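You operate a simulated robot arm through the tools that you are given. There is no shell and no other tool. Be economical: measure what you need, move in short steps, check, and stop when the job is done.

Carry out the task below with a simulated robot arm. There is one attempt and no reset: what you move stays moved.

TASK
Try the argon: open the cylinder valve, turn the flow to 20, then down to 5, and close the valve.
Fine: at the cylinder of the tall welder cart; the welder's switch is left alone.

It is judged by the outcome, as a careful person would: the job done as asked, and still so three seconds after it is handed in. It fails if anything else is knocked over, pushed out of place, dropped, spilled or broken.

THE ROBOT
A 6-joint arm with a two-finger parallel gripper, fixed in place. Base frame: the origin is at the foot of the arm, x ahead of it, y to its left, z up. Lengths are in mm, angles in rad, forces in N, time in s.
With the tool pointing down near the work surface it reaches from about 200 to 660 mm from the base axis. Its first joint turns from -1.152 to 1.152 rad. Payload 2.9 kg.
Tool frame: the origin (TCP) lies between the finger pads and is the grasp point; the fingertips stand 30 mm ahead of it; z points along the fingers, y is the line along which they close. The gripper opens to 110 mm. The fingers are 20 mm wide and 10 mm thick; the gripper's body (48 by 112 mm) begins 55 mm behind the TCP.
Orientation is that of the tool frame in the base frame, as a unit quaternion [x, y, z, w]. With the fingers straight down and closing along the base's y, the tool's x points along the base's -x, its y along +y and its z along -z.

THE INTERFACE
- The arm moves only by the tool send_rows. Its argument "moves" is a list that holds one entry, the list of rows, each a list of 7 numbers: the opening, from 0 (shut) to 1 (fully open), then the shift along the base's x, y, z in mm, then the turn, a rotation vector about the base's x, y, z in rad. In form: [[[hand, dx, dy, dz, rx, ry, rz], ...]]. A call has 1 to 12 rows; each row is the pose to reach, as a shift and turn from the pose commanded when the call began. Each row takes 0.2 s and may step no farther than 50 mm and 0.15 rad from the row before; otherwise, or with a gripper value out of range, the whole call is refused. A pose out of reach is approached as far as the arm can. The call stops where the force on the tool passes 90 N (or 10 N more than at its start, if that is more) or the arm is blocked; 0.2 s more then pass. Each finger travels about 108 mm/s and halts on what it meets, pressing with about 37 N; the grip force reading is that of the motor and also rises with nothing between the fingers. The clock runs only during rows and for 0.2 s after the last one: add rows that repeat a pose to give the fingers time. It gives the time, the measured TCP pose, the force on the tool (base axes), the opening and the grip force at its end, in the units of the frame above (readings bear some noise), with the torque about the TCP (base axes, N m) and any sound that the robot's microphone picked up.
- Cameras (640 x 400 px; columns grow to the right, rows downward): "scene" is fixed at [63.8, 417.5, 1410.1]; the picture's right is [-0.89, -0.46, 0.00], its down [-0.15, 0.28, -0.95] and it looks along [0.43, -0.84, -0.32] (base axes); focal length 277 px, centre (320, 200). "wrist" rides on the gripper at [73, 17, -103] in the tool frame; the picture's right is [-0.23, 0.97, 0.00], its down [-0.76, -0.18, -0.62] and it looks along [-0.61, -0.14, 0.78] (tool axes); focal length 222 px, centre (320, 200).
- camera(camera): a new picture of that camera. No time passes.
- locate(camera, pixels): for up to 12 pixels [column, row] of the newest picture of that camera ("zoom" is the newest enlarged one), the place [x, y, z] in the base frame of the surface seen there, good to about 2 mm. No time passes.
- inspect(camera, box): a new picture of the part [left, top, right, bottom] of that camera's present view, enlarged. No time passes.
- close_job(): hands the job in; it is judged then, once.

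Go step by step. Measure first, check grasps and placings, and put right what went wrong. The budget is 80 turns and 38 pictures, counting those below and the enlarged ones. Unless the task says otherwise, let go and move clear before handing in, and close with one line.

The tools are called as a command line: name --argument value ..., lists and objects as JSON in quotes. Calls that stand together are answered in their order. send_rows: Moves the arm, as the interface text tells. Its arguments: {"type":"object","properties":{"moves":{"type":"array","items":{"type":"array","items":{"type":"array","items":{"type":"number"}}}}},"required":["moves"]} The other tools are called the same way: camera (camera) takes a picture; locate (camera, pixels) gives the place of the surface under pixels of a picture; inspect (camera, box) takes an enlarged picture of a part of a camera's view; close_job () hands the job in.

At the start:

```text
t: 0.0
eef_pos: [310.1, 66.9, 1366.3]
ee_rot: [0.0, 1.0, 0.001, 0.001]
ft_force: [-0.2, 0.9, 1.4]
wrist_torque: [0.0, 0.01, 0.02]
finger_gap: 110.0
gripper_force: 0.0
```

scene: 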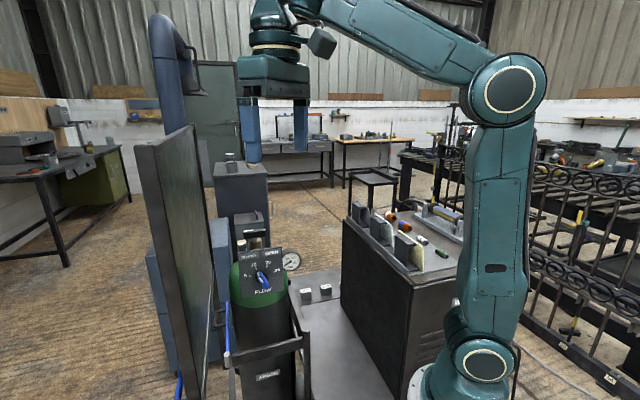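
wrist: 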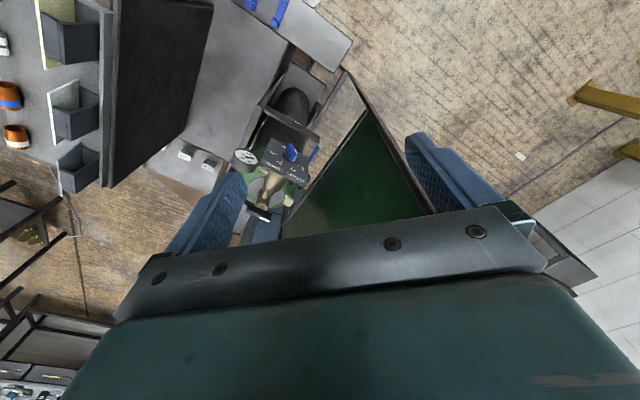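

The scene shows a green-topped cylinder at about (260,290) with a flow dial and blue knob at (262,278), and a gauge. I'll enlarge both views.

inspect --camera "scene" --box '[200, 200, 328, 320]'

inspect --camera "wrist" --box '[210, 60, 350, 240]'

```text
3.33 times, centred on (264, 260) of scene
```

zoom: 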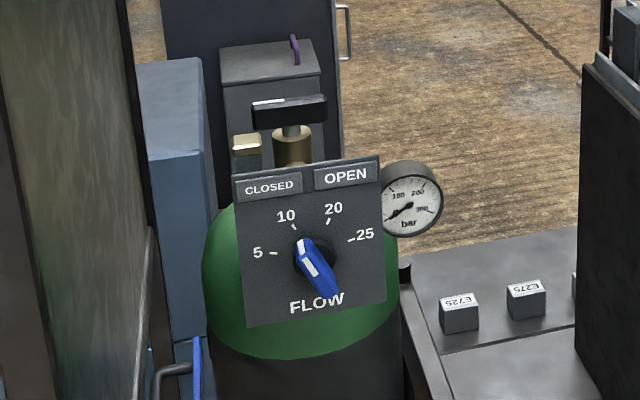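

```text
2.22 times, centred on (280, 150) of wrist
```

zoom: 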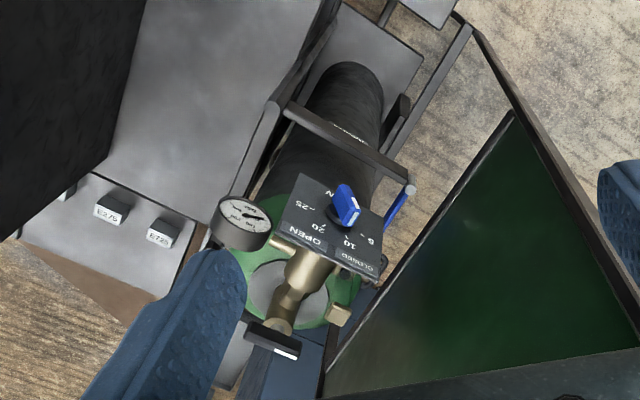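

The valve is a black bar on a brass stem with a white mark on its left end, and the knob is a blue pointer on a tilted plate. I'll measure points on both.

locate --camera "scene" --pixels '[[244.5, 231.5], [265, 230], [255, 233], [255.5, 244], [241, 256], [281, 249], [243, 295], [283, 289], [260, 273], [268.5, 287], [264, 280], [291, 260]]'

locate --camera "zoom" --pixels '[[250, 328], [297, 350], [275, 335], [285, 320], [300, 178], [380, 212], [282, 238], [375, 275], [345, 188], [352, 220], [348, 205], [245, 210]]'

inspect --camera "scene" --box '[235, 220, 299, 260]'

inspect --camera "scene" --box '[232, 255, 296, 295]'

```text
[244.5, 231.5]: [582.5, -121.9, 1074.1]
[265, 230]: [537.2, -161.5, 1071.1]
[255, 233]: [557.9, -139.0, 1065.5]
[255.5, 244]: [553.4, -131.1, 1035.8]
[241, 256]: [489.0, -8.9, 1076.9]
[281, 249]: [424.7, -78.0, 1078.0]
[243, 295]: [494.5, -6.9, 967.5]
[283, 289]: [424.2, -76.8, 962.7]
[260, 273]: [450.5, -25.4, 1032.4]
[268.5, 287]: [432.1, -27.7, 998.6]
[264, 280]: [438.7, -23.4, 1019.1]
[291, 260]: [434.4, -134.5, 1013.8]
```

```text
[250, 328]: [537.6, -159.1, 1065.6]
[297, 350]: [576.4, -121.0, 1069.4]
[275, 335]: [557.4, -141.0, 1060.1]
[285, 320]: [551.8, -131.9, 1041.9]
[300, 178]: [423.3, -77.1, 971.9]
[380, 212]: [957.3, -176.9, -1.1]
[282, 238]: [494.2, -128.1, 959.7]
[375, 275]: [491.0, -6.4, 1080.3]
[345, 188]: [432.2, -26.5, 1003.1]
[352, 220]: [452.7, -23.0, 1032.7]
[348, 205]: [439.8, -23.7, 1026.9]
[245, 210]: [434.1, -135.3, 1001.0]
```

```text
10.00 times, centred on (267, 240) of scene
```

zoom: 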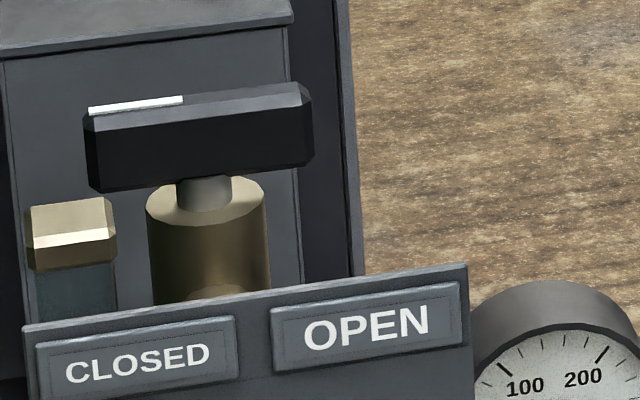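

```text
10.00 times, centred on (264, 275) of scene
```

zoom: 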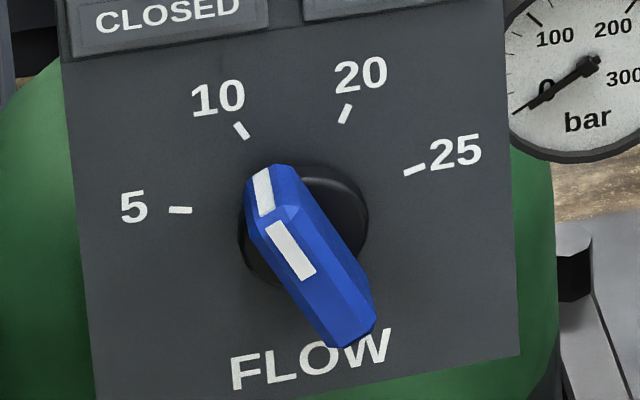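

The plate is vertical and faces the camera diagonally. I'll measure the ticks, the knob, and the surrounding obstacles.

locate --camera "zoom" --pixels '[[180, 210], [241, 131], [345, 113], [414, 170], [262, 172], [268, 212], [275, 228], [308, 275], [345, 338], [372, 300], [350, 185], [300, 230]]'

locate --camera "scene" --pixels '[[140, 145], [190, 125], [215, 290], [180, 380], [228, 355], [300, 340], [231, 155], [240, 165], [256, 222], [350, 220], [411, 288], [222, 225]]'

locate --camera "wrist" --pixels '[[365, 108], [290, 215], [320, 200], [410, 190], [345, 75], [262, 112], [320, 148], [240, 210], [286, 175], [180, 150]]'

```text
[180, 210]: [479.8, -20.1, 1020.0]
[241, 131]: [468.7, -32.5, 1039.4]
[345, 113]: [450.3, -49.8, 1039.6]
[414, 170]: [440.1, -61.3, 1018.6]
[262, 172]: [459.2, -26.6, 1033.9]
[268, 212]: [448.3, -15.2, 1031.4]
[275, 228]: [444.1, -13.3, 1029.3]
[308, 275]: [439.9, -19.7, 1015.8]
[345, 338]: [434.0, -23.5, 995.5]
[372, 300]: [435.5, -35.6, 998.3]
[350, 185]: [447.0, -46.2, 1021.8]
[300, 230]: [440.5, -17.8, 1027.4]
```

```text
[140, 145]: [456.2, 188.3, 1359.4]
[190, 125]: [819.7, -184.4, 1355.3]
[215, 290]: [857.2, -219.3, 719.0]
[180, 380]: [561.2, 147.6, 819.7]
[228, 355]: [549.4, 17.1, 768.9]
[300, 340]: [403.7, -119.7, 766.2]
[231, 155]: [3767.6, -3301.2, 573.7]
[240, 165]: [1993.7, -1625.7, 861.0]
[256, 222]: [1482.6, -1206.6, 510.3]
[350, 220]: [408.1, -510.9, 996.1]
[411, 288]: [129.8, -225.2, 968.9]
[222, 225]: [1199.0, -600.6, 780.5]
```

```text
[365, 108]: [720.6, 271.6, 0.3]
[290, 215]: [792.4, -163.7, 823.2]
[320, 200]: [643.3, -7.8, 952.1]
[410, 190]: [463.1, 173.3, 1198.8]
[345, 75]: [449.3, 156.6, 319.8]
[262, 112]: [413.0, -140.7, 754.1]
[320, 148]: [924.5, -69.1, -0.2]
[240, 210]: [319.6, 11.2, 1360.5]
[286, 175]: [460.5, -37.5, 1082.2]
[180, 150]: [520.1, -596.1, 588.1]
```

Geometry so far:
- **Plate:** normal n≈(-0.727, 0.686, 0). The knob axis is near (460,-41,1013), with its pointer currently at about 10.
- **Valve bar:** centred near (558,-141), top at about 1072, with its length along (0.73,0.69).
- **Screen:** about 157 mm to the left of both.

I'll move above the valve with the fingers closing along n.

send_rows --moves '[[[0.6, 31, -26, -20, 0, 0, 0.102], [0.5, 62, -52, -40, 0, 0, 0.204], [0.5, 93, -78, -60, 0, 0, 0.306], [0.5, 124, -104, -80, 0, 0, 0.408], [0.5, 155, -130, -100, 0, 0, 0.51], [0.5, 186, -156, -120, 0, 0, 0.612], [0.5, 217, -182, -140, 0, 0, 0.714], [0.5, 248, -208, -160, 0, 0, 0.815], [0.5, 248, -208, -185, 0, 0, 0.815]]]'

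camera --camera "wrist"

inspect --camera "scene" --box '[176, 150, 336, 250]'

```text
t: 2.0
eef_pos: [559.1, -140.7, 1182.1]
ee_rot: [-0.397, 0.918, 0.001, 0.0]
ft_force: [0.4, 0.3, 0.1]
wrist_torque: [-0.02, 0.0, 0.0]
finger_gap: 54.9
gripper_force: 0.0
```

```text
31 pictures are left
```

wrist: 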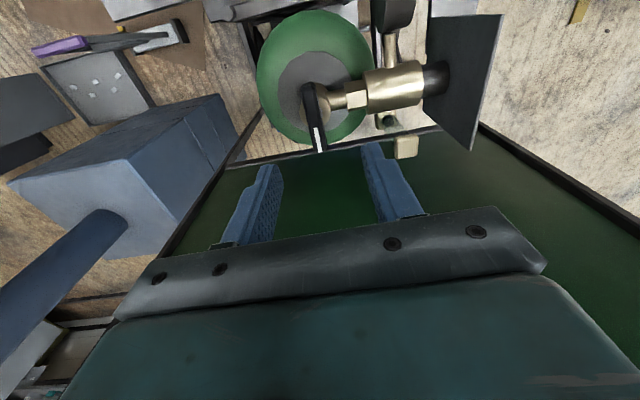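

```text
4.00 times, centred on (256, 200) of scene
```

zoom: 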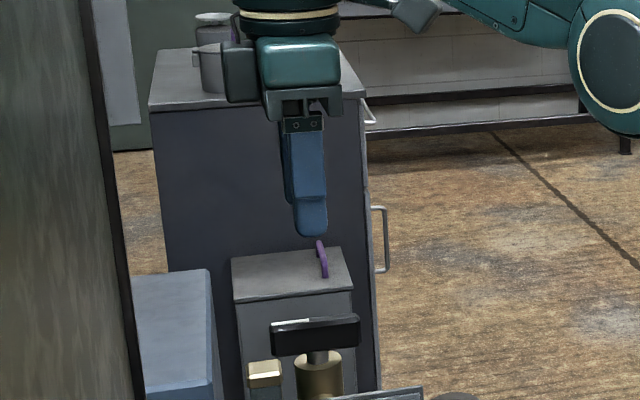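

The gripper is above the valve; the bar appears at (308,85)–(320,150) in the wrist view. I'll measure its top and the brass stem.

inspect --camera "wrist" --box '[270, 70, 366, 160]'

locate --camera "wrist" --pixels '[[306, 86], [314, 86], [315, 150], [325, 148], [316, 120], [326, 95], [340, 100], [405, 147], [358, 97]]'

```text
4.44 times, centred on (318, 115) of wrist
```

zoom: 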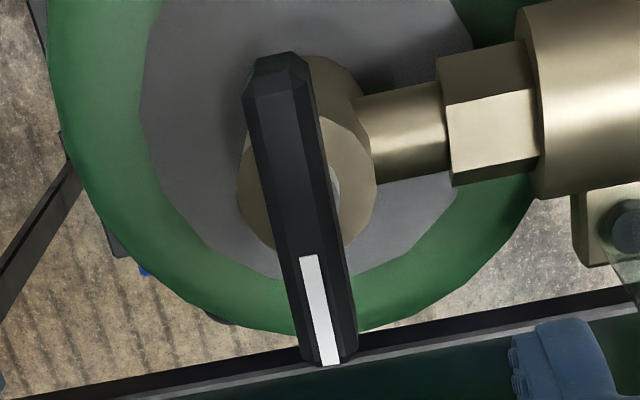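

```text
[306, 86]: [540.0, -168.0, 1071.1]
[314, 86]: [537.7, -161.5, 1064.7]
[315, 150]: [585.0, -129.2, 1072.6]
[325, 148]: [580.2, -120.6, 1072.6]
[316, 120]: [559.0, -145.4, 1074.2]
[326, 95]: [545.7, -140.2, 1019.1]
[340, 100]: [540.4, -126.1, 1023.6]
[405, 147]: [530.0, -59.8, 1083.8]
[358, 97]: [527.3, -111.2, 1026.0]
```

The bar is centred at about (561,-144.5) at 43°, with its top at 1073. I'll align, descend to TCP z≈1084 and close.

send_rows --moves '[[[0.5, 1.5, -4, -40, 0, 0, -0.05], [0.5, 1.5, -4, -75, 0, 0, -0.05], [0.5, 1.5, -4, -97, 0, 0, -0.05], [0.25, 1.5, -4, -97, 0, 0, -0.05], [0.0, 1.5, -4, -97, 0, 0, -0.05], [0.0, 1.5, -4, -97, 0, 0, -0.05]]]'

inspect --camera "scene" --box '[200, 180, 328, 260]'

```text
t: 3.4
eef_pos: [561.3, -146.2, 1085.2]
ee_rot: [-0.374, 0.928, 0.001, 0.002]
ft_force: [8.4, -10.5, -5.2]
wrist_torque: [0.76, -1.13, 0.75]
finger_gap: 13.5
gripper_force: 45.4
```

```text
5.00 times, centred on (264, 220) of scene
```

zoom: 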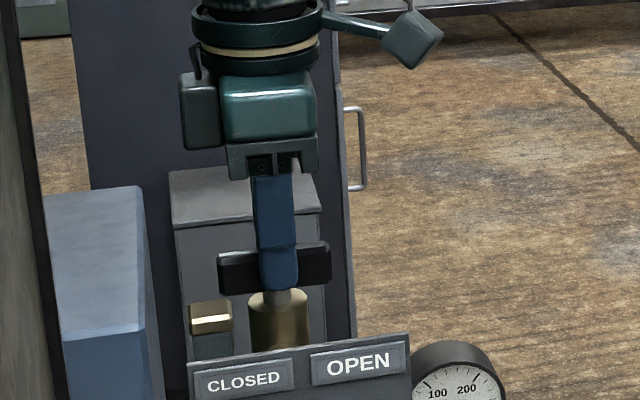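

Gripped at 13.5 mm; the side force (8,-10) suggests the axis lies slightly farther back. I'll shift about 1.5 mm that way and turn counter-clockwise a first part, watching the gauge.

send_rows --moves '[[[0, 1, -1, 0, 0, 0, 0.1], [0, 1, -1, 0, 0, 0, 0.2], [0, 1, -1, 0, 0, 0, 0.3], [0, 1, -1, 0, 0, 0, 0.4]]]'

inspect --camera "scene" --box '[200, 200, 328, 280]'

```text
t: 4.4
eef_pos: [561.6, -147.1, 1085.9]
ee_rot: [-0.551, 0.835, 0.001, 0.0]
ft_force: [11.9, -10.1, -3.8]
wrist_torque: [-0.71, -0.12, -0.01]
finger_gap: 13.6
gripper_force: 44.9
```

```text
5.00 times, centred on (264, 240) of scene
```

zoom: 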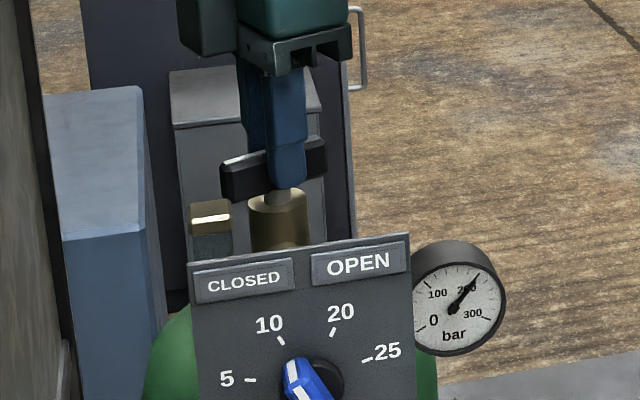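

The valve turns freely and the gauge now reads about 200 bar, so counter-clockwise opens it. I'll continue toward fully open, watching the torque.

send_rows --moves '[[[0, 0.5, -0.5, 0, 0, 0, 0.12], [0, 0.5, -0.5, 0, 0, 0, 0.24], [0, 0.5, -0.5, 0, 0, 0, 0.36], [0, 0.5, -0.5, 0, 0, 0, 0.48], [0, 0.5, -0.5, 0, 0, 0, 0.6]]]'

send_rows --moves '[[[0, 0, 0, 0, 0, 0, 0.12], [0, 0, 0, 0, 0, 0, 0.24], [0, 0, 0, 0, 0, 0, 0.36], [0, 0, 0, 0, 0, 0, 0.48]]]'

inspect --camera "scene" --box '[200, 200, 328, 280]'

```text
t: 5.6
eef_pos: [562.9, -146.0, 1084.1]
ee_rot: [0.774, -0.633, -0.001, -0.001]
ft_force: [16.5, -9.2, 0.8]
wrist_torque: [0.78, -0.1, -0.07]
finger_gap: 13.6
gripper_force: 44.8
```

```text
t: 6.6
eef_pos: [563.0, -146.0, 1085.3]
ee_rot: [0.903, -0.43, 0.001, 0.001]
ft_force: [26.4, -2.2, 3.9]
wrist_torque: [0.72, 0.19, -0.04]
finger_gap: 13.2
gripper_force: 45.4
```

```text
5.00 times, centred on (264, 240) of scene
```

zoom: 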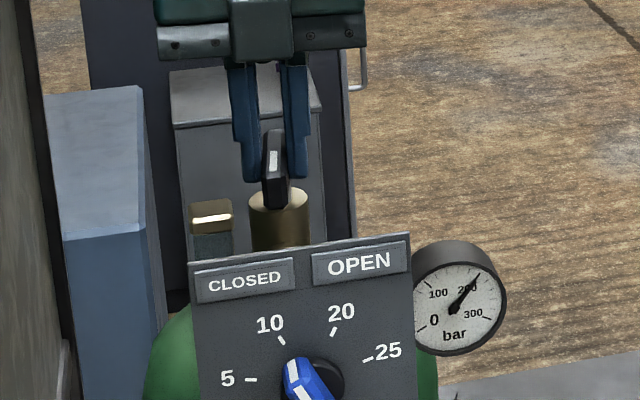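

The bar has turned about 85° with no stop felt, and the mark now faces the camera. I'll re-centre (+2 mm x) and keep turning toward the OPEN side.

send_rows --moves '[[[0, 2, 0, 0, 0, 0, 0.1], [0, 2, 0, 0, 0, 0, 0.2], [0, 2, 0, 0, 0, 0, 0.3], [0, 2, 0, 0, 0, 0, 0.4]]]'

```text
t: 7.6
eef_pos: [563.4, -146.4, 1085.0]
ee_rot: [0.97, -0.244, -0.001, 0.0]
ft_force: [9.0, 8.9, 4.7]
wrist_torque: [0.23, -0.51, -0.01]
finger_gap: 13.3
gripper_force: 45.3
```

send_rows --moves '[[[0, 0, 0, 0, 0, 0, 0.12], [0, 0, 0, 0, 0, 0, 0.24], [0, 0, 0, 0, 0, 0, 0.36], [0, 0, 0, 0, 0, 0, 0.48]]]'

inspect --camera "scene" --box '[200, 200, 328, 280]'

```text
t: 8.6
eef_pos: [579.3, -147.5, 1095.1]
ee_rot: [0.999, -0.041, 0.0, -0.007]
ft_force: [4.2, -11.5, -4.7]
wrist_torque: [-0.52, 1.22, 0.16]
finger_gap: 13.5
gripper_force: 45.5
out of reach, approached as far as the arm can: row 2, 3, 4
```

```text
5.00 times, centred on (264, 240) of scene
```

zoom: 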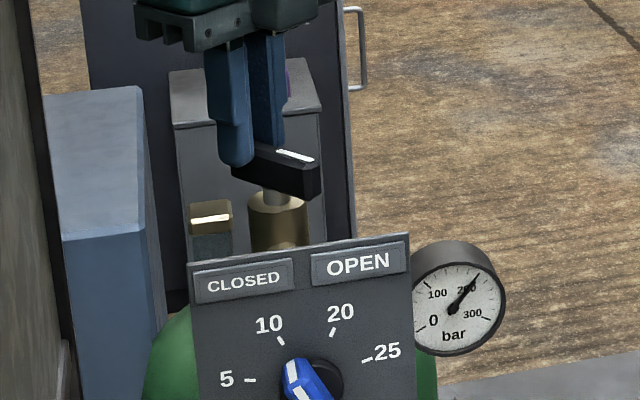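

The arm ran out of wrist travel and slid about 16 mm along the bar; the bar now points to the right-front. I'll let go, raise, and wind the wrist back so I can regrasp and finish opening.

send_rows --moves '[[[0.2, 0, 0, 0, 0, 0, 0], [0.5, 0, 0, 0, 0, 0, 0], [0.5, -4, 0, 40, 0, 0, -0.1], [0.5, -8, 0, 80, 0, 0, -0.24], [0.5, -8, 0, 80, 0, 0, -0.38], [0.5, -8, 0, 80, 0, 0, -0.52], [0.5, -8, 0, 80, 0, 0, -0.66], [0.5, -8, 0, 80, 0, 0, -0.8], [0.5, -8, 0, 80, 0, 0, -0.94], [0.5, -8, 0, 80, 0, 0, -1.08], [0.5, -8, 0, 80, 0, 0, -1.22], [0.5, -8, 0, 80, 0, 0, -1.36]]]'

send_rows --moves '[[[0.5, 0, 0, 0, 0, 0, -0.14], [0.5, 0, 0, 0, 0, 0, -0.28], [0.5, 0, 0, 0, 0, 0, -0.42], [0.5, 0, 0, 0, 0, 0, -0.56], [0.5, 0, 0, 0, 0, 0, -0.7], [0.5, 0, 0, 0, 0, 0, -0.84], [0.5, 0, 0, 0, 0, 0, -0.98]]]'

inspect --camera "scene" --box '[235, 220, 299, 260]'

```text
t: 11.2
eef_pos: [570.9, -143.4, 1175.8]
ee_rot: [0.752, -0.659, 0.002, -0.007]
ft_force: [-0.8, -0.3, -1.0]
wrist_torque: [0.03, -0.01, -0.02]
finger_gap: 55.0
gripper_force: 0.1
out of reach, approached as far as the arm can: row 3, 4
```

```text
t: 12.8
eef_pos: [571.0, -144.4, 1174.7]
ee_rot: [-0.355, 0.935, -0.005, 0.005]
ft_force: [-0.7, 0.5, 0.2]
wrist_torque: [0.01, 0.01, -0.01]
finger_gap: 54.9
gripper_force: 0.0
```

```text
10.00 times, centred on (267, 240) of scene
```

zoom: 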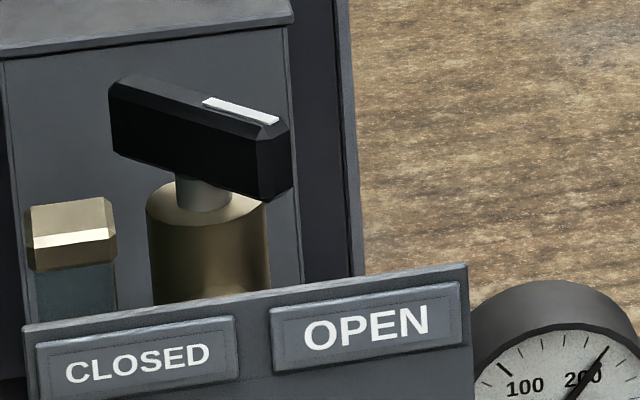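

locate --camera "zoom" --pixels '[[125, 80], [275, 128], [205, 104], [280, 118], [112, 90], [200, 140]]'

camera --camera "wrist"

```text
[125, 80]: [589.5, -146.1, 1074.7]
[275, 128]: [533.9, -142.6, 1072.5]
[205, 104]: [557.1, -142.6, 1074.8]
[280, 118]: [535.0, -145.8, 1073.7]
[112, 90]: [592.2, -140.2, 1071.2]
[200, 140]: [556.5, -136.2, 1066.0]
```

```text
23 pictures are left
```

wrist: 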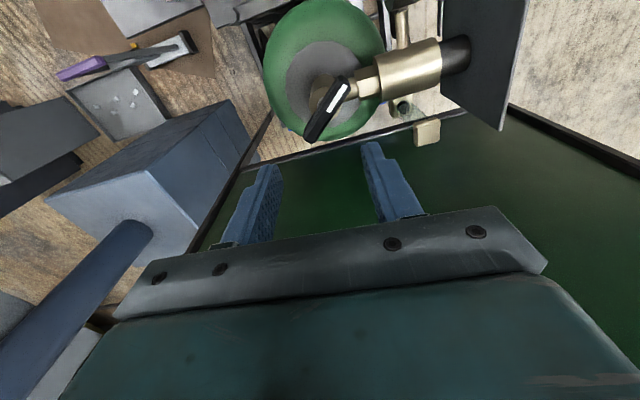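

The bar now lies along base x, turned about 137° and still showing 200 bar. I'll regrasp it with the fingers closing along y.

send_rows --moves '[[[0.5, -4, 0, 0, 0, 0, -0.14], [0.5, -8, -0.5, 0, 0, 0, -0.28], [0.5, -8, -0.5, 0, 0, 0, -0.42], [0.5, -8, -0.5, 0, 0, 0, -0.56], [0.5, -8, -0.5, 0, 0, 0, -0.7], [0.5, -8, -0.5, -45, 0, 0, -0.7], [0.5, -8, -0.5, -75, 0, 0, -0.7], [0.5, -8, -0.5, -90, 0, 0, -0.7], [0.25, -8, -0.5, -90, 0, 0, -0.7], [0, -8, -0.5, -90, 0, 0, -0.7], [0, -8, -0.5, -90, 0, 0, -0.7]]]'

send_rows --moves '[[[0, 0, 0, 0, 0, 0, 0.12], [0, 0, 0, 0, 0, 0, 0.24], [0, 0, 0, 0, 0, 0, 0.36], [0, 0, 0, 0, 0, 0, 0.48]]]'

```text
t: 15.2
eef_pos: [562.2, -144.9, 1084.3]
ee_rot: [-0.013, 1.0, -0.006, 0.003]
ft_force: [-1.0, -0.6, -5.1]
wrist_torque: [0.89, -1.01, 0.03]
finger_gap: 13.5
gripper_force: 45.1
```

```text
t: 16.2
eef_pos: [562.2, -145.4, 1084.7]
ee_rot: [-0.253, 0.968, -0.006, 0.005]
ft_force: [-9.9, 4.1, -3.4]
wrist_torque: [1.07, 0.29, 0.0]
finger_gap: 13.5
gripper_force: 44.6
```

No resistance yet. I'll continue until the mark points right (180°) and a little beyond, to feel for a stop.

send_rows --moves '[[[0, 0, 0, 0, 0, 0, 0.1], [0, 0, 0, 0, 0, 0, 0.2], [0, 0, 0, 0, 0, 0, 0.28]]]'

inspect --camera "scene" --box '[200, 200, 328, 280]'

```text
t: 17.0
eef_pos: [562.5, -144.8, 1084.4]
ee_rot: [-0.384, 0.923, -0.005, 0.006]
ft_force: [-14.3, 8.4, -4.3]
wrist_torque: [0.39, 1.37, -0.18]
finger_gap: 13.5
gripper_force: 45.2
```

```text
5.00 times, centred on (264, 240) of scene
```

zoom: 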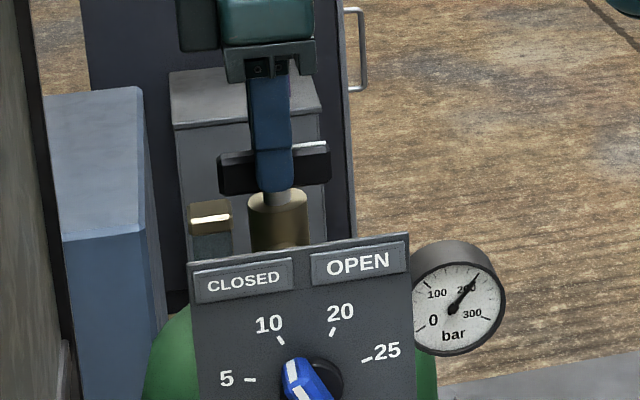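

The mark now points to the OPEN side at 180°. I'll probe a little further for a stop.

send_rows --moves '[[[0, 0, 0, 0, 0, 0, 0.1], [0, 0, 0, 0, 0, 0, 0.2], [0, 0, 0, 0, 0, 0, 0.2]]]'

```text
t: 17.8
eef_pos: [564.0, -143.9, 1085.8]
ee_rot: [-0.473, 0.881, -0.004, 0.007]
ft_force: [-6.3, 13.4, -7.0]
wrist_torque: [1.18, 0.2, -1.22]
finger_gap: 17.2
gripper_force: 44.7
```

Torque of -1.22 N·m and the fingers skewing open show a hard stop at 180°, so the valve is fully open. I'll release, lift, and swing toward the front of the flow dial.

send_rows --moves '[[[0.2, 0, 0, 0, 0, 0, 0], [0.5, 0, 0, 0, 0, 0, 0], [0.5, 0, 0, 45, 0, 0, 0], [0.5, 0, 0, 90, 0, 0, -0.14], [0.5, 0, 0, 130, 0, 0, -0.28], [0.5, -22, 22, 165, 0, 0, -0.42], [0.5, -48, 46, 190, 0, 0, -0.56], [0.5, -77, 75, 200, 0, 0, -0.7], [0.5, -107, 105, 200, 0, 0, -0.84], [0.5, -137, 135, 200, 0, 0, -0.98], [0.5, -167, 165, 200, 0, 0, -1.12], [0.5, -190, 185, 200, 0, 0, -1.26]]]'

inspect --camera "scene" --box '[200, 210, 328, 290]'

```text
t: 20.4
eef_pos: [372.7, 41.8, 1285.6]
ee_rot: [0.138, 0.99, -0.007, 0.003]
ft_force: [-0.6, 0.0, -0.6]
wrist_torque: [-0.01, 0.01, -0.03]
finger_gap: 54.9
gripper_force: 0.1
```

```text
5.00 times, centred on (264, 250) of scene
```

zoom: 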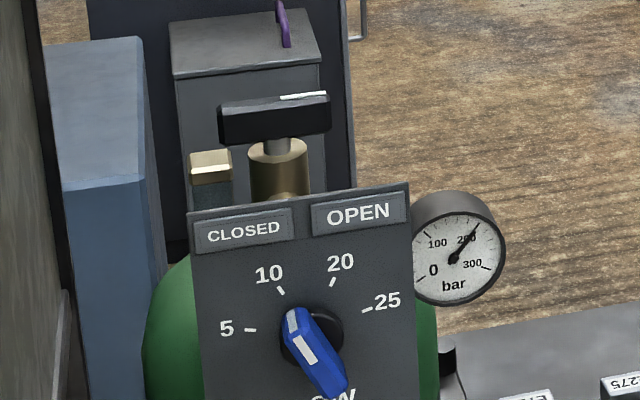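

The valve is open with the mark right and 200 bar. Next I'll finish the yaw, then tilt the tool toward the plate while holding the TCP.

send_rows --moves '[[[0.5, 0, 0, 0, 0, 0, -0.12], [0.5, 0, 0, 0, 0, 0, -0.24], [0.5, 0, 0, 0, 0, 0, -0.36], [0.5, 0, 0, 0, 0, 0, -0.478]]]'

send_rows --moves '[[[0.5, 0, 0, 0, -0.098, -0.1038, 0], [0.5, 0, 0, 0, -0.196, -0.2076, 0], [0.5, 0, 0, 0, -0.294, -0.3115, 0], [0.5, 0, 0, 0, -0.392, -0.4153, 0], [0.5, 0, 0, 0, -0.49, -0.519, 0], [0.5, 0, 0, 0, -0.588, -0.623, 0], [0.5, 0, 0, 0, -0.686, -0.727, 0], [0.5, 0, 0, 0, -0.784, -0.831, 0], [0.5, 0, 0, 0, -0.882, -0.934, 0], [0.5, 0, 0, 0, -0.98, -1.038, 0], [0.5, 0, 0, 0, -1.078, -1.142, 0]]]'

```text
t: 21.4
eef_pos: [372.7, 40.4, 1284.6]
ee_rot: [0.368, 0.93, -0.007, 0.001]
ft_force: [0.0, 0.0, 0.6]
wrist_torque: [-0.01, -0.01, 0.01]
finger_gap: 55.3
gripper_force: 0.1
```

```text
t: 23.8
eef_pos: [390.6, 61.1, 1357.5]
ee_rot: [0.355, 0.898, -0.101, 0.241]
ft_force: [-0.6, -0.1, -0.2]
wrist_torque: [-0.02, 0.02, -0.01]
finger_gap: 55.2
gripper_force: 0.1
out of reach, approached as far as the arm can: row 2, 3, 4, 5, 6, 7, 8, 9, 10, 11
```

The tilt was limited to about 30° at this height and radius. I'll look at the arm's posture.

camera --camera "scene"

```text
20 pictures are left
```

scene: 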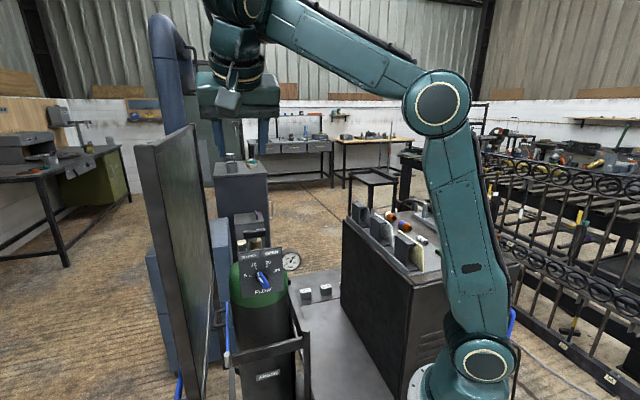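

The elbow can't fold far enough for a horizontal approach. A vertical tool with shut fingers can push the pointer in front of the plate instead, because the body then clears the plate top. I'll return to vertical and move to the upper left of the knob, fingers shut.

send_rows --moves '[[[0.3, 0, 0, 0, 0.072, 0.077, 0], [0.2, 16, -10, -30, 0.145, 0.154, 0], [0.1, 33, -21, -62, 0.217, 0.23, 0], [0, 50, -32, -94, 0.29, 0.307, 0], [0, 67, -43, -126, 0.362, 0.384, 0], [0, 83.6, -53, -157, 0.362, 0.384, 0], [0, 83.6, -53, -157, 0.362, 0.384, 0]]]'

```text
t: 25.4
eef_pos: [472.1, 10.6, 1199.6]
ee_rot: [0.368, 0.93, -0.005, -0.002]
ft_force: [0.2, -0.2, -0.8]
wrist_torque: [0.01, -0.02, -0.02]
finger_gap: 0.2
gripper_force: 37.4
out of reach, approached as far as the arm can: row 5
```

The tool is vertical at u≈-45, n≈26 with fingers shut. I'll descend to fingertip z≈1023 and check.

send_rows --moves '[[[0, 2, -2, -45, 0, 0, 0], [0, 2, -2, -90, 0, 0, 0], [0, 2, -2, -125, 0, 0, 0], [0, 2, -2, -147, 0, 0, 0], [0, 2, -2, -147, 0, 0, 0]]]'

inspect --camera "scene" --box '[216, 225, 312, 285]'

```text
t: 26.6
eef_pos: [475.1, 9.3, 1051.0]
ee_rot: [0.365, 0.931, -0.004, -0.002]
ft_force: [0.4, -0.5, 0.4]
wrist_torque: [0.09, -0.03, -0.02]
finger_gap: 0.1
gripper_force: 36.5
out of reach, approached as far as the arm can: row 1, 2, 3
```

```text
6.67 times, centred on (264, 255) of scene
```

zoom: 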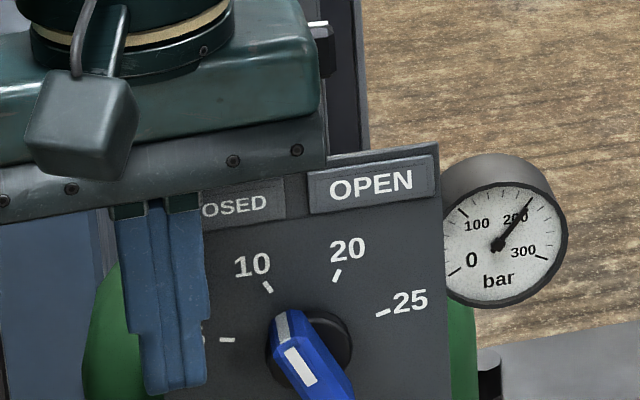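

Fingertips are left of the knob with about 22 mm to contact. I'll push to the right 30 mm and check.

send_rows --moves '[[[0, -6.9, -7.3, 0, 0, 0, 0], [0, -12.3, -13.1, 0, 0, 0, 0], [0, -16.5, -17.4, 1, 0, 0, 0], [0, -20.6, -21.8, 2, 0, 0, 0], [0, -20.6, -21.8, 2, 0, 0, 0]]]'

inspect --camera "scene" --box '[216, 235, 312, 295]'

```text
t: 27.8
eef_pos: [455.1, -13.7, 1054.9]
ee_rot: [0.368, 0.93, -0.005, -0.003]
ft_force: [0.1, 0.6, 0.2]
wrist_torque: [0.02, -0.01, 0.01]
finger_gap: 0.0
gripper_force: 36.4
```

```text
6.67 times, centred on (264, 265) of scene
```

zoom: 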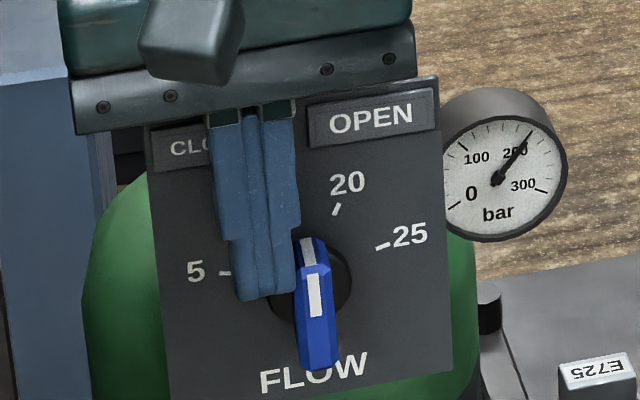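

The knob turns easily and the pointer is now nearly vertical. I'll push a further 11 mm right while rising a little.

send_rows --moves '[[[0, -3.4, -3.6, 1, 0, 0, 0], [0, -7.5, -8, 2, 0, 0, 0], [0, -7.5, -8, 2, 0, 0, 0]]]'

inspect --camera "scene" --box '[216, 235, 312, 295]'

```text
t: 28.6
eef_pos: [446.9, -22.3, 1056.9]
ee_rot: [0.368, 0.93, -0.004, -0.002]
ft_force: [0.7, 0.0, 0.0]
wrist_torque: [0.03, -0.03, 0.04]
finger_gap: 0.0
gripper_force: 37.3
```

```text
6.67 times, centred on (264, 265) of scene
```

zoom: 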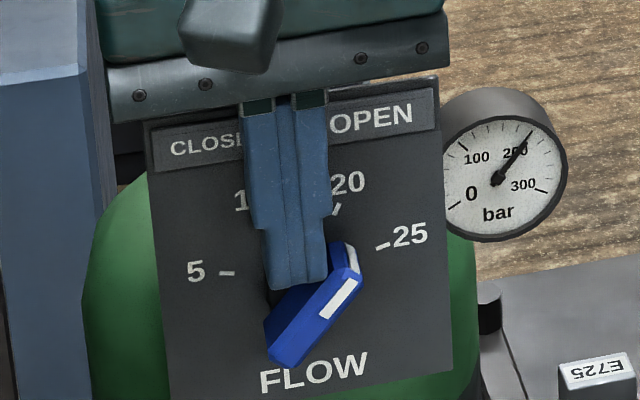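

The pointer may have passed 20; I'll measure its line.

locate --camera "zoom" --pixels '[[325, 315], [352, 283], [278, 355], [352, 262], [357, 272], [300, 340]]'

```text
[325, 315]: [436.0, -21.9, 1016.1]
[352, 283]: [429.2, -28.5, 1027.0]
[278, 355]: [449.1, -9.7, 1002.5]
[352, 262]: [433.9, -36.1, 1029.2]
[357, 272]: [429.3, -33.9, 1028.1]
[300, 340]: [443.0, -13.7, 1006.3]
```

The pointer is at about 42°, past the 20 mark at 26°. I'll lift, cross to the right side and descend there so I can nudge it back.

send_rows --moves '[[[0, 0.7, 0.7, 20, 0, 0, 0], [0, 0, 0, 45, 0, 0, 0], [0, -15, -16, 45, 0, 0, 0], [0, -30.5, -32.3, 45, 0, 0, 0], [0, -30.5, -32.3, 15, 0, 0, 0], [0, -30.5, -32.3, -5, 0, 0, 0], [0, -30.5, -32.3, -5, 0, 0, 0]]]'

send_rows --moves '[[[0, 4, 4.3, 0, 0, 0, 0], [0, 9.6, 10.2, 0, 0, 0, 0], [0, 9.6, 10.2, 0, 0, 0, 0]]]'

inspect --camera "scene" --box '[216, 235, 312, 295]'

```text
t: 30.2
eef_pos: [418.1, -53.2, 1051.7]
ee_rot: [0.368, 0.93, -0.005, -0.002]
ft_force: [-0.7, 0.2, 0.3]
wrist_torque: [-0.01, 0.02, 0.0]
finger_gap: 0.0
gripper_force: 37.0
```

```text
t: 31.0
eef_pos: [423.8, -46.2, 1053.6]
ee_rot: [0.371, 0.929, -0.005, -0.002]
ft_force: [-23.4, -20.2, 21.4]
wrist_torque: [-0.6, 0.4, -0.26]
finger_gap: 0.0
gripper_force: 37.3
```

```text
6.67 times, centred on (264, 265) of scene
```

zoom: 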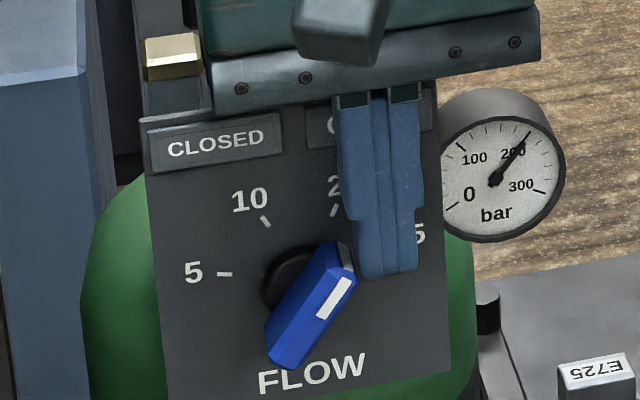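

The push was radial: force (-23,-20,+21) against the bar's end face, so the tip was too high. I'll back off, lower 14 mm so the finger's flat side meets the corner, and push gently.

send_rows --moves '[[[0, -5, -5.3, 0, 0, 0, 0], [0, -8, -8.5, 0, 0, 0, 0], [0, -8, -8.5, -14, 0, 0, 0], [0, -4, -4.3, -14, 0, 0, 0], [0, -2, -2.1, -14, 0, 0, 0], [0, -2, -2.1, -14, 0, 0, 0]]]'

inspect --camera "scene" --box '[216, 235, 312, 295]'

```text
t: 32.4
eef_pos: [424.3, -46.7, 1039.0]
ee_rot: [0.369, 0.929, -0.004, -0.002]
ft_force: [-12.2, -10.1, 10.4]
wrist_torque: [-0.15, 0.02, -0.1]
finger_gap: 0.0
gripper_force: 36.7
```

```text
6.67 times, centred on (264, 265) of scene
```

zoom: 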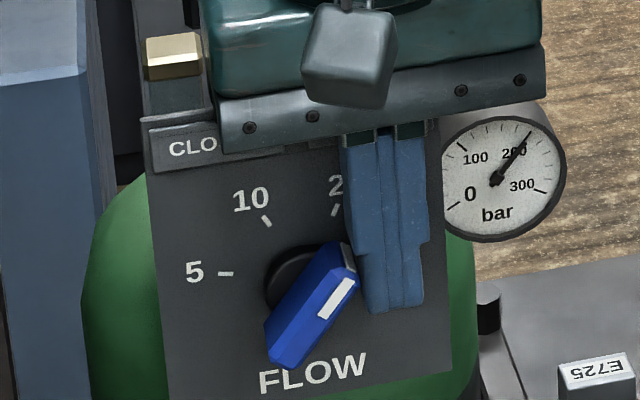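

The contact is friction-locked: horizontal force 16 N with an upward 10 N gives near-zero torque on the knob. Moving up along the corner while pressing will make the friction help, so I'll raise with a slight left push.

send_rows --moves '[[[0, 0.3, 0.3, 3, 0, 0, 0], [0, 0.6, 0.6, 6, 0, 0, 0], [0, 0.7, 0.7, 9, 0, 0, 0]]]'

inspect --camera "scene" --box '[216, 235, 312, 295]'

```text
t: 33.2
eef_pos: [425.4, -44.5, 1046.8]
ee_rot: [0.367, 0.93, -0.004, -0.002]
ft_force: [0.6, 0.9, 0.0]
wrist_torque: [0.03, 0.0, -0.01]
finger_gap: 0.1
gripper_force: 36.9
```

```text
6.67 times, centred on (264, 265) of scene
```

zoom: 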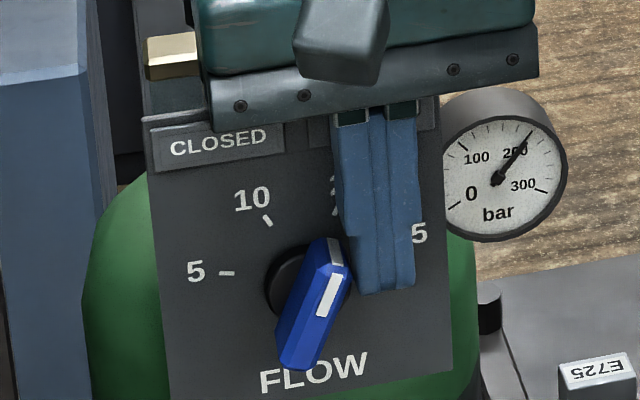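

It turned back freely. I'll measure the pointer again.

locate --camera "zoom" --pixels '[[324, 312], [337, 281], [296, 362], [330, 296], [304, 345]]'

```text
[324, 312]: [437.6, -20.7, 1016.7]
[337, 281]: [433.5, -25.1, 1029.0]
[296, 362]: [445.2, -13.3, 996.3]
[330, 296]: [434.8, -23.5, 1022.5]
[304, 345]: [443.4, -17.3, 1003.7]
```

The pointer measures about 26.5°, right on the 20 tick. I'll back off briefly so it rests there, and confirm with a picture.

send_rows --moves '[[[0, -3.4, -3.6, 0, 0, 0, 0], [0, -6.9, -7.3, 0, 0, 0, 0], [0, -6.9, -7.3, 30, 0, 0, 0], [0, -10.3, -10.9, 60, 0, 0, 0], [0, -10.3, -10.9, 60, 0, 0, 0], [0, -10.3, -10.9, 60, 0, 0, 0], [0, -10.3, -10.9, 60, 0, 0, 0]]]'

inspect --camera "scene" --box '[216, 235, 312, 295]'

```text
t: 34.8
eef_pos: [415.1, -55.2, 1107.0]
ee_rot: [0.367, 0.93, -0.005, -0.002]
ft_force: [-0.4, -0.4, -0.4]
wrist_torque: [0.02, 0.02, 0.05]
finger_gap: 0.0
gripper_force: 36.6
```

```text
6.67 times, centred on (264, 265) of scene
```

zoom: 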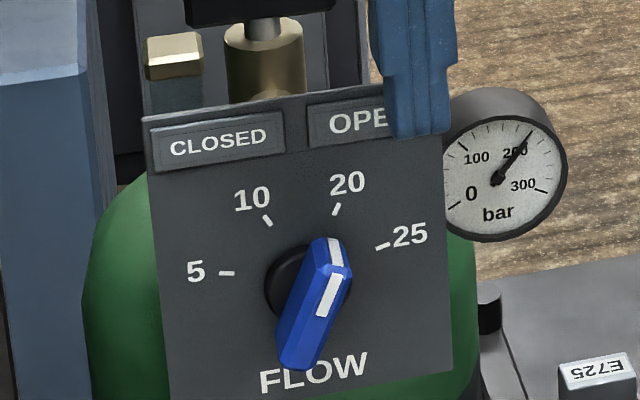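

The pointer rests on 20 with the gauge at 200. Next I'll descend on the right and push the pointer left, past vertical.

send_rows --moves '[[[0, 0, 0, -30, 0, 0, 0], [0, 0, 0, -58, 0, 0, 0], [0, 6.9, 7.3, -58, 0, 0, 0], [0, 10.3, 10.9, -58, 0, 0, 0], [0, 13.7, 14.5, -56, 0, 0, 0], [0, 17.2, 18.2, -53, 0, 0, 0], [0, 20.6, 21.8, -51, 0, 0, 0], [0, 22.6, 24, -50, 0, 0, 0], [0, 22.6, 24, -50, 0, 0, 0]]]'

inspect --camera "scene" --box '[216, 235, 312, 295]'

```text
t: 36.8
eef_pos: [437.8, -33.0, 1056.3]
ee_rot: [0.367, 0.93, -0.005, -0.002]
ft_force: [-1.5, -2.7, -0.9]
wrist_torque: [-0.11, 0.09, -0.01]
finger_gap: 0.2
gripper_force: 36.7
```

```text
6.67 times, centred on (264, 265) of scene
```

zoom: 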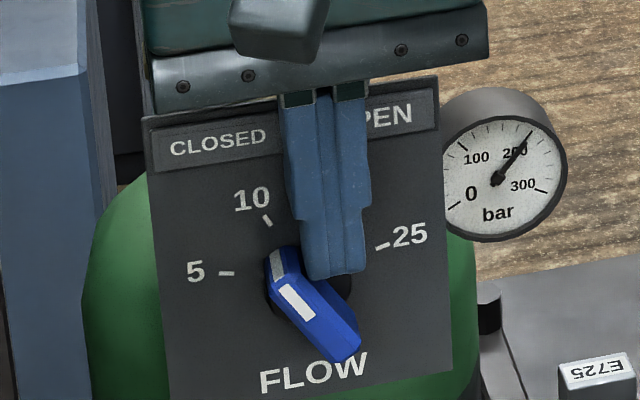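

The pointer is near -35°, past the 10 mark. I'll continue left 7 mm and slightly down.

send_rows --moves '[[[0, 2.4, 2.5, 0, 0, 0, 0], [0, 4.8, 5.1, -1, 0, 0, 0], [0, 4.8, 5.1, -1, 0, 0, 0]]]'

inspect --camera "scene" --box '[216, 235, 312, 295]'

```text
t: 37.6
eef_pos: [442.8, -26.2, 1056.6]
ee_rot: [0.368, 0.93, -0.004, -0.002]
ft_force: [-0.2, -0.7, 0.3]
wrist_torque: [0.0, 0.01, 0.01]
finger_gap: 0.2
gripper_force: 36.9
```

```text
6.67 times, centred on (264, 265) of scene
```

zoom: 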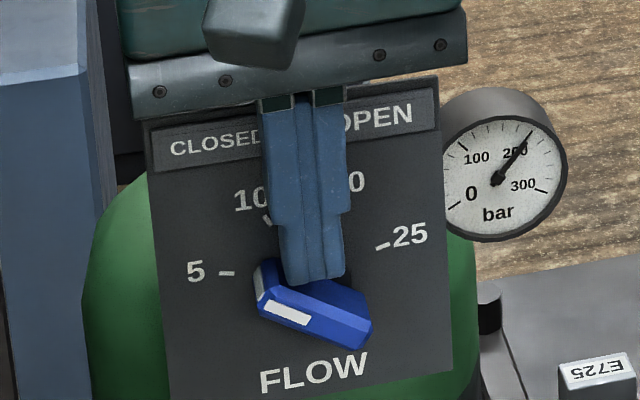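

locate --camera "zoom" --pixels '[[270, 308], [305, 321], [268, 314], [350, 342], [275, 286], [328, 325]]'

```text
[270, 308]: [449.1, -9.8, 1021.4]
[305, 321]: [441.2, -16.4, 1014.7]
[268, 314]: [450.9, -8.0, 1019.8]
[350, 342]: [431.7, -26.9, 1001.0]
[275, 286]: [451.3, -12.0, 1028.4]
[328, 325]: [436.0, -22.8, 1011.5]
```

The pointer is at about -60° and the 5 tick is at about -78°. I'll nudge 3 mm left and 3 mm down.

send_rows --moves '[[[0, 1, 1.1, -1.5, 0, 0, 0], [0, 2, 2.2, -3, 0, 0, 0], [0, 2, 2.2, -3, 0, 0, 0]]]'

inspect --camera "scene" --box '[232, 255, 296, 295]'

```text
t: 38.4
eef_pos: [445.1, -24.9, 1053.7]
ee_rot: [0.368, 0.93, -0.005, -0.001]
ft_force: [-0.7, -0.9, 0.3]
wrist_torque: [0.0, 0.01, -0.04]
finger_gap: 0.0
gripper_force: 36.7
```

```text
10.00 times, centred on (264, 275) of scene
```

zoom: 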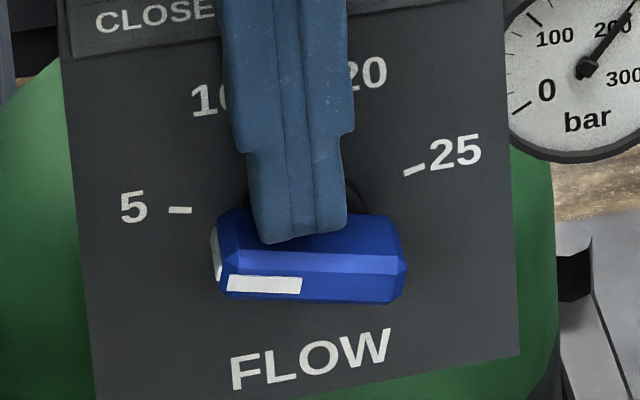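

locate --camera "zoom" --pixels '[[235, 283], [295, 285], [235, 254], [390, 266], [235, 296], [390, 299]]'

```text
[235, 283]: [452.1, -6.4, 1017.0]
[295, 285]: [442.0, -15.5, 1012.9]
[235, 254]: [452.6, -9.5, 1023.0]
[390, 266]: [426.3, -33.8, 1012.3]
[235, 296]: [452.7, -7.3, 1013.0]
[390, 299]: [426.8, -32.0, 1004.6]
```

The pointer is at about -75°, within a few degrees of 5. One small nudge down of 0.8 mm, then I'll lift clear and check.

send_rows --moves '[[[0, 0.2, 0.2, -0.8, 0, 0, 0], [0, 0.2, 0.2, -0.8, 0, 0, 0], [0, 0.2, 0.2, 30, 0, 0, 0], [0, 0.2, 0.2, 75, 0, 0, 0], [0, 0.2, 0.2, 120, 0, 0, 0]]]'

inspect --camera "scene" --box '[232, 255, 296, 295]'

locate --camera "zoom" --pixels '[[235, 283], [295, 285], [235, 254], [390, 266], [190, 211], [414, 170]]'

```text
t: 39.6
eef_pos: [444.7, -23.6, 1172.6]
ee_rot: [0.368, 0.93, -0.005, -0.001]
ft_force: [0.0, -0.4, 0.6]
wrist_torque: [0.0, 0.0, -0.02]
finger_gap: 0.0
gripper_force: 36.9
```

```text
10.00 times, centred on (264, 275) of scene
```

zoom: 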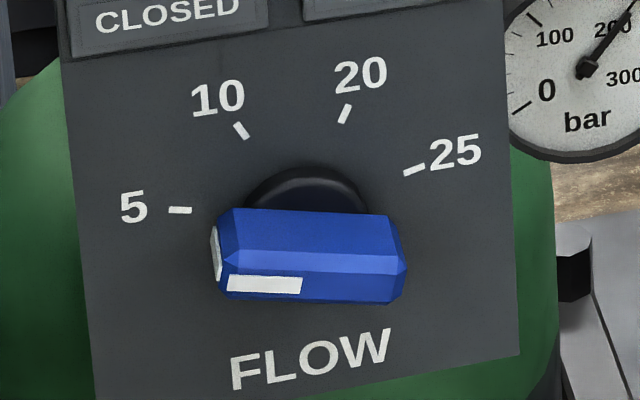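

```text
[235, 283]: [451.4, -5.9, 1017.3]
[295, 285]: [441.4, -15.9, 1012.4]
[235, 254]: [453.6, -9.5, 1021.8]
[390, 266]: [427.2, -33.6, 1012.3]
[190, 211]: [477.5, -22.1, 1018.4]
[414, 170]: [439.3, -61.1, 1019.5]
```

The knob line is about 12° below the dial's horizontal, so θ≈-78°, right on the 5 tick. Now I'll return above the valve with yaw +43.5°, opening the fingers.

send_rows --moves '[[[0, 0, 0, 20, 0, 0, 0], [0.2, 25, -25, 20, 0, 0, 0.14], [0.5, 50, -51, 20, 0, 0, 0.28], [0.5, 75, -77, 20, 0, 0, 0.42], [0.5, 100, -103, 20, 0, 0, 0.56], [0.5, 117.5, -121.5, 20, 0, 0, 0.7], [0.5, 117.5, -121.5, 20, 0, 0, 0.84], [0.5, 117.5, -121.5, 20, 0, 0, 0.98], [0.5, 117.5, -121.5, 20, 0, 0, 1.12], [0.5, 117.5, -121.5, 20, 0, 0, 1.26], [0.5, 117.5, -121.5, 20, 0, 0, 1.4], [0.5, 117.5, -121.5, 20, 0, 0, 1.515]]]'

```text
t: 42.2
eef_pos: [562.8, -146.8, 1192.5]
ee_rot: [-0.372, 0.928, -0.005, 0.002]
ft_force: [0.5, 0.8, 0.7]
wrist_torque: [0.0, 0.04, 0.0]
finger_gap: 55.4
gripper_force: 0.1
```

The tool is above the valve at yaw 43.7°. I'll descend, grip and turn clockwise.

send_rows --moves '[[[0.5, 0, 1, -45, 0, 0, 0], [0.5, 0, 1, -85, 0, 0, 0], [0.5, 0, 1, -107, 0, 0, 0], [0.25, 0, 1, -107, 0, 0, 0], [0, 0, 1, -107, 0, 0, 0], [0, 0, 1, -107, 0, 0, 0]]]'

send_rows --moves '[[[0, 0, 0, 0, 0, 0, -0.12], [0, 0, 0, 0, 0, 0, -0.24], [0, 0, 0, 0, 0, 0, -0.36], [0, 0, 0, 0, 0, 0, -0.48], [0, 0, 0, 0, 0, 0, -0.6], [0, 0, 0, 0, 0, 0, -0.72]]]'

```text
t: 43.1
eef_pos: [574.4, -161.1, 1105.4]
ee_rot: [-0.269, 0.963, -0.018, 0.011]
ft_force: [-2.8, 3.7, 8.3]
wrist_torque: [0.23, 0.24, -0.01]
finger_gap: 29.6
gripper_force: 1.7
stopped in row 4: the force on the tool passed its limit (the readings are from after the stop); the commanded pose is now the measured one
```

```text
t: 44.5
eef_pos: [575.2, -161.9, 1103.8]
ee_rot: [0.088, 0.996, -0.019, 0.003]
ft_force: [-0.4, 0.2, -0.3]
wrist_torque: [-0.01, 0.02, 0.01]
finger_gap: 0.0
gripper_force: 37.1
```

The descent hit its force limit in row 4 and the arm was deflected, so the second call turned shut fingers without holding the bar. I'll look before anything else.

camera --camera "scene"

inspect --camera "scene" --box '[200, 190, 328, 270]'

```text
8 pictures are left
```

scene: 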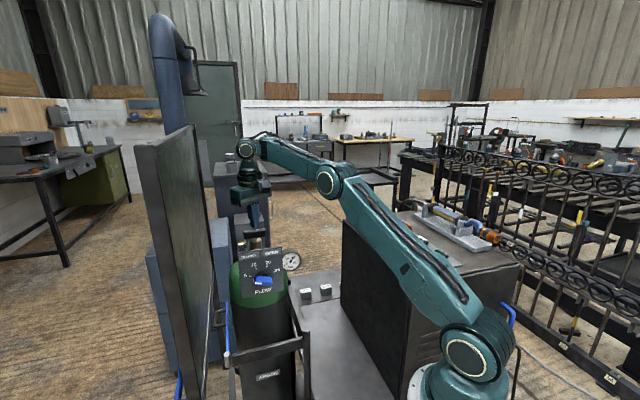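

```text
5.00 times, centred on (264, 230) of scene
```

zoom: 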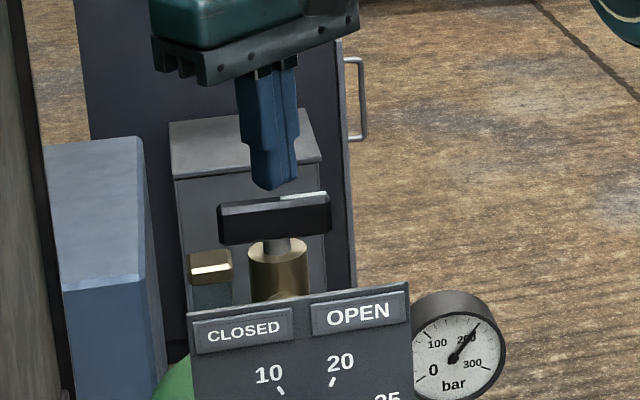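

Nothing looks knocked over: the bar is still at OPEN, the gauge reads 200 and the knob is on 5, but the tool is displaced and sits above the bar. I'll lift, level the tool (a 0.038 rad lean), reopen, and then realign over the valve.

send_rows --moves '[[[0, 0, 0, 40, 0, 0, 0], [0.2, 0, 0, 80, 0.038, 0, 0], [0.5, -6, 8, 85, 0.038, 0, 0], [0.5, -12.5, 16.5, 86, 0.038, 0, 0]]]'

send_rows --moves '[[[0.5, 0, 0, 0, 0, 0, 0.14], [0.5, 0, 0, 0, 0, 0, 0.28], [0.5, 0, 0, 0, 0, 0, 0.42], [0.5, 0, 0, 0, 0, 0, 0.56], [0.5, 0, 0, 0, 0, 0, 0.7], [0.5, 0, 0, 0, 0, 0, 0.84], [0.5, 0, 0, 0, 0, 0, 0.94]]]'

camera --camera "wrist"

```text
t: 45.5
eef_pos: [562.2, -144.3, 1189.5]
ee_rot: [0.087, 0.996, -0.001, 0.003]
ft_force: [0.3, 0.3, -0.1]
wrist_torque: [0.0, -0.03, -0.01]
finger_gap: 54.9
gripper_force: 0.0
```

```text
t: 47.1
eef_pos: [561.3, -145.6, 1189.2]
ee_rot: [-0.374, 0.927, 0.001, 0.002]
ft_force: [0.2, -0.4, -1.1]
wrist_torque: [-0.03, 0.01, 0.0]
finger_gap: 55.0
gripper_force: 0.1
```

```text
6 pictures are left
```

wrist: 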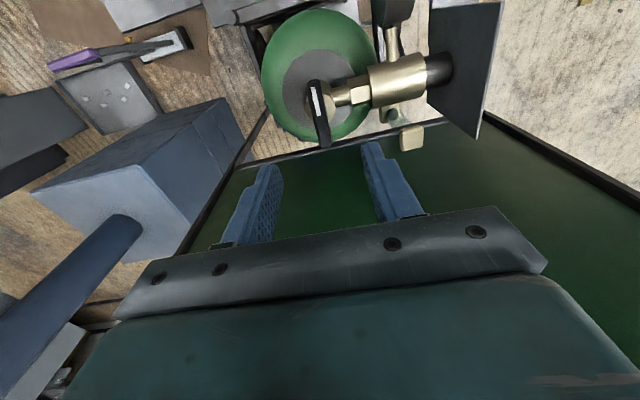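

locate --camera "wrist" --pixels '[[310, 84], [321, 84], [320, 146], [329, 144], [320, 115], [413, 137]]'

send_rows --moves '[[[0.5, 0.5, 0.5, -35, 0, 0, 0], [0.5, 0.5, 0.5, -60, 0, 0, 0], [0.5, 0.5, 0.5, -60, 0, 0, 0]]]'

```text
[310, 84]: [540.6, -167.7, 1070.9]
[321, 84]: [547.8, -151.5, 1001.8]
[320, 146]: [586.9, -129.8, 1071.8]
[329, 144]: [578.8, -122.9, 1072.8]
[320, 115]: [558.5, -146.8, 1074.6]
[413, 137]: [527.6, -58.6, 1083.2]
```

```text
t: 47.9
eef_pos: [563.1, -144.9, 1129.4]
ee_rot: [-0.372, 0.928, 0.0, 0.002]
ft_force: [0.6, 0.6, 0.7]
wrist_torque: [0.0, -0.02, -0.05]
finger_gap: 54.8
gripper_force: 0.1
```

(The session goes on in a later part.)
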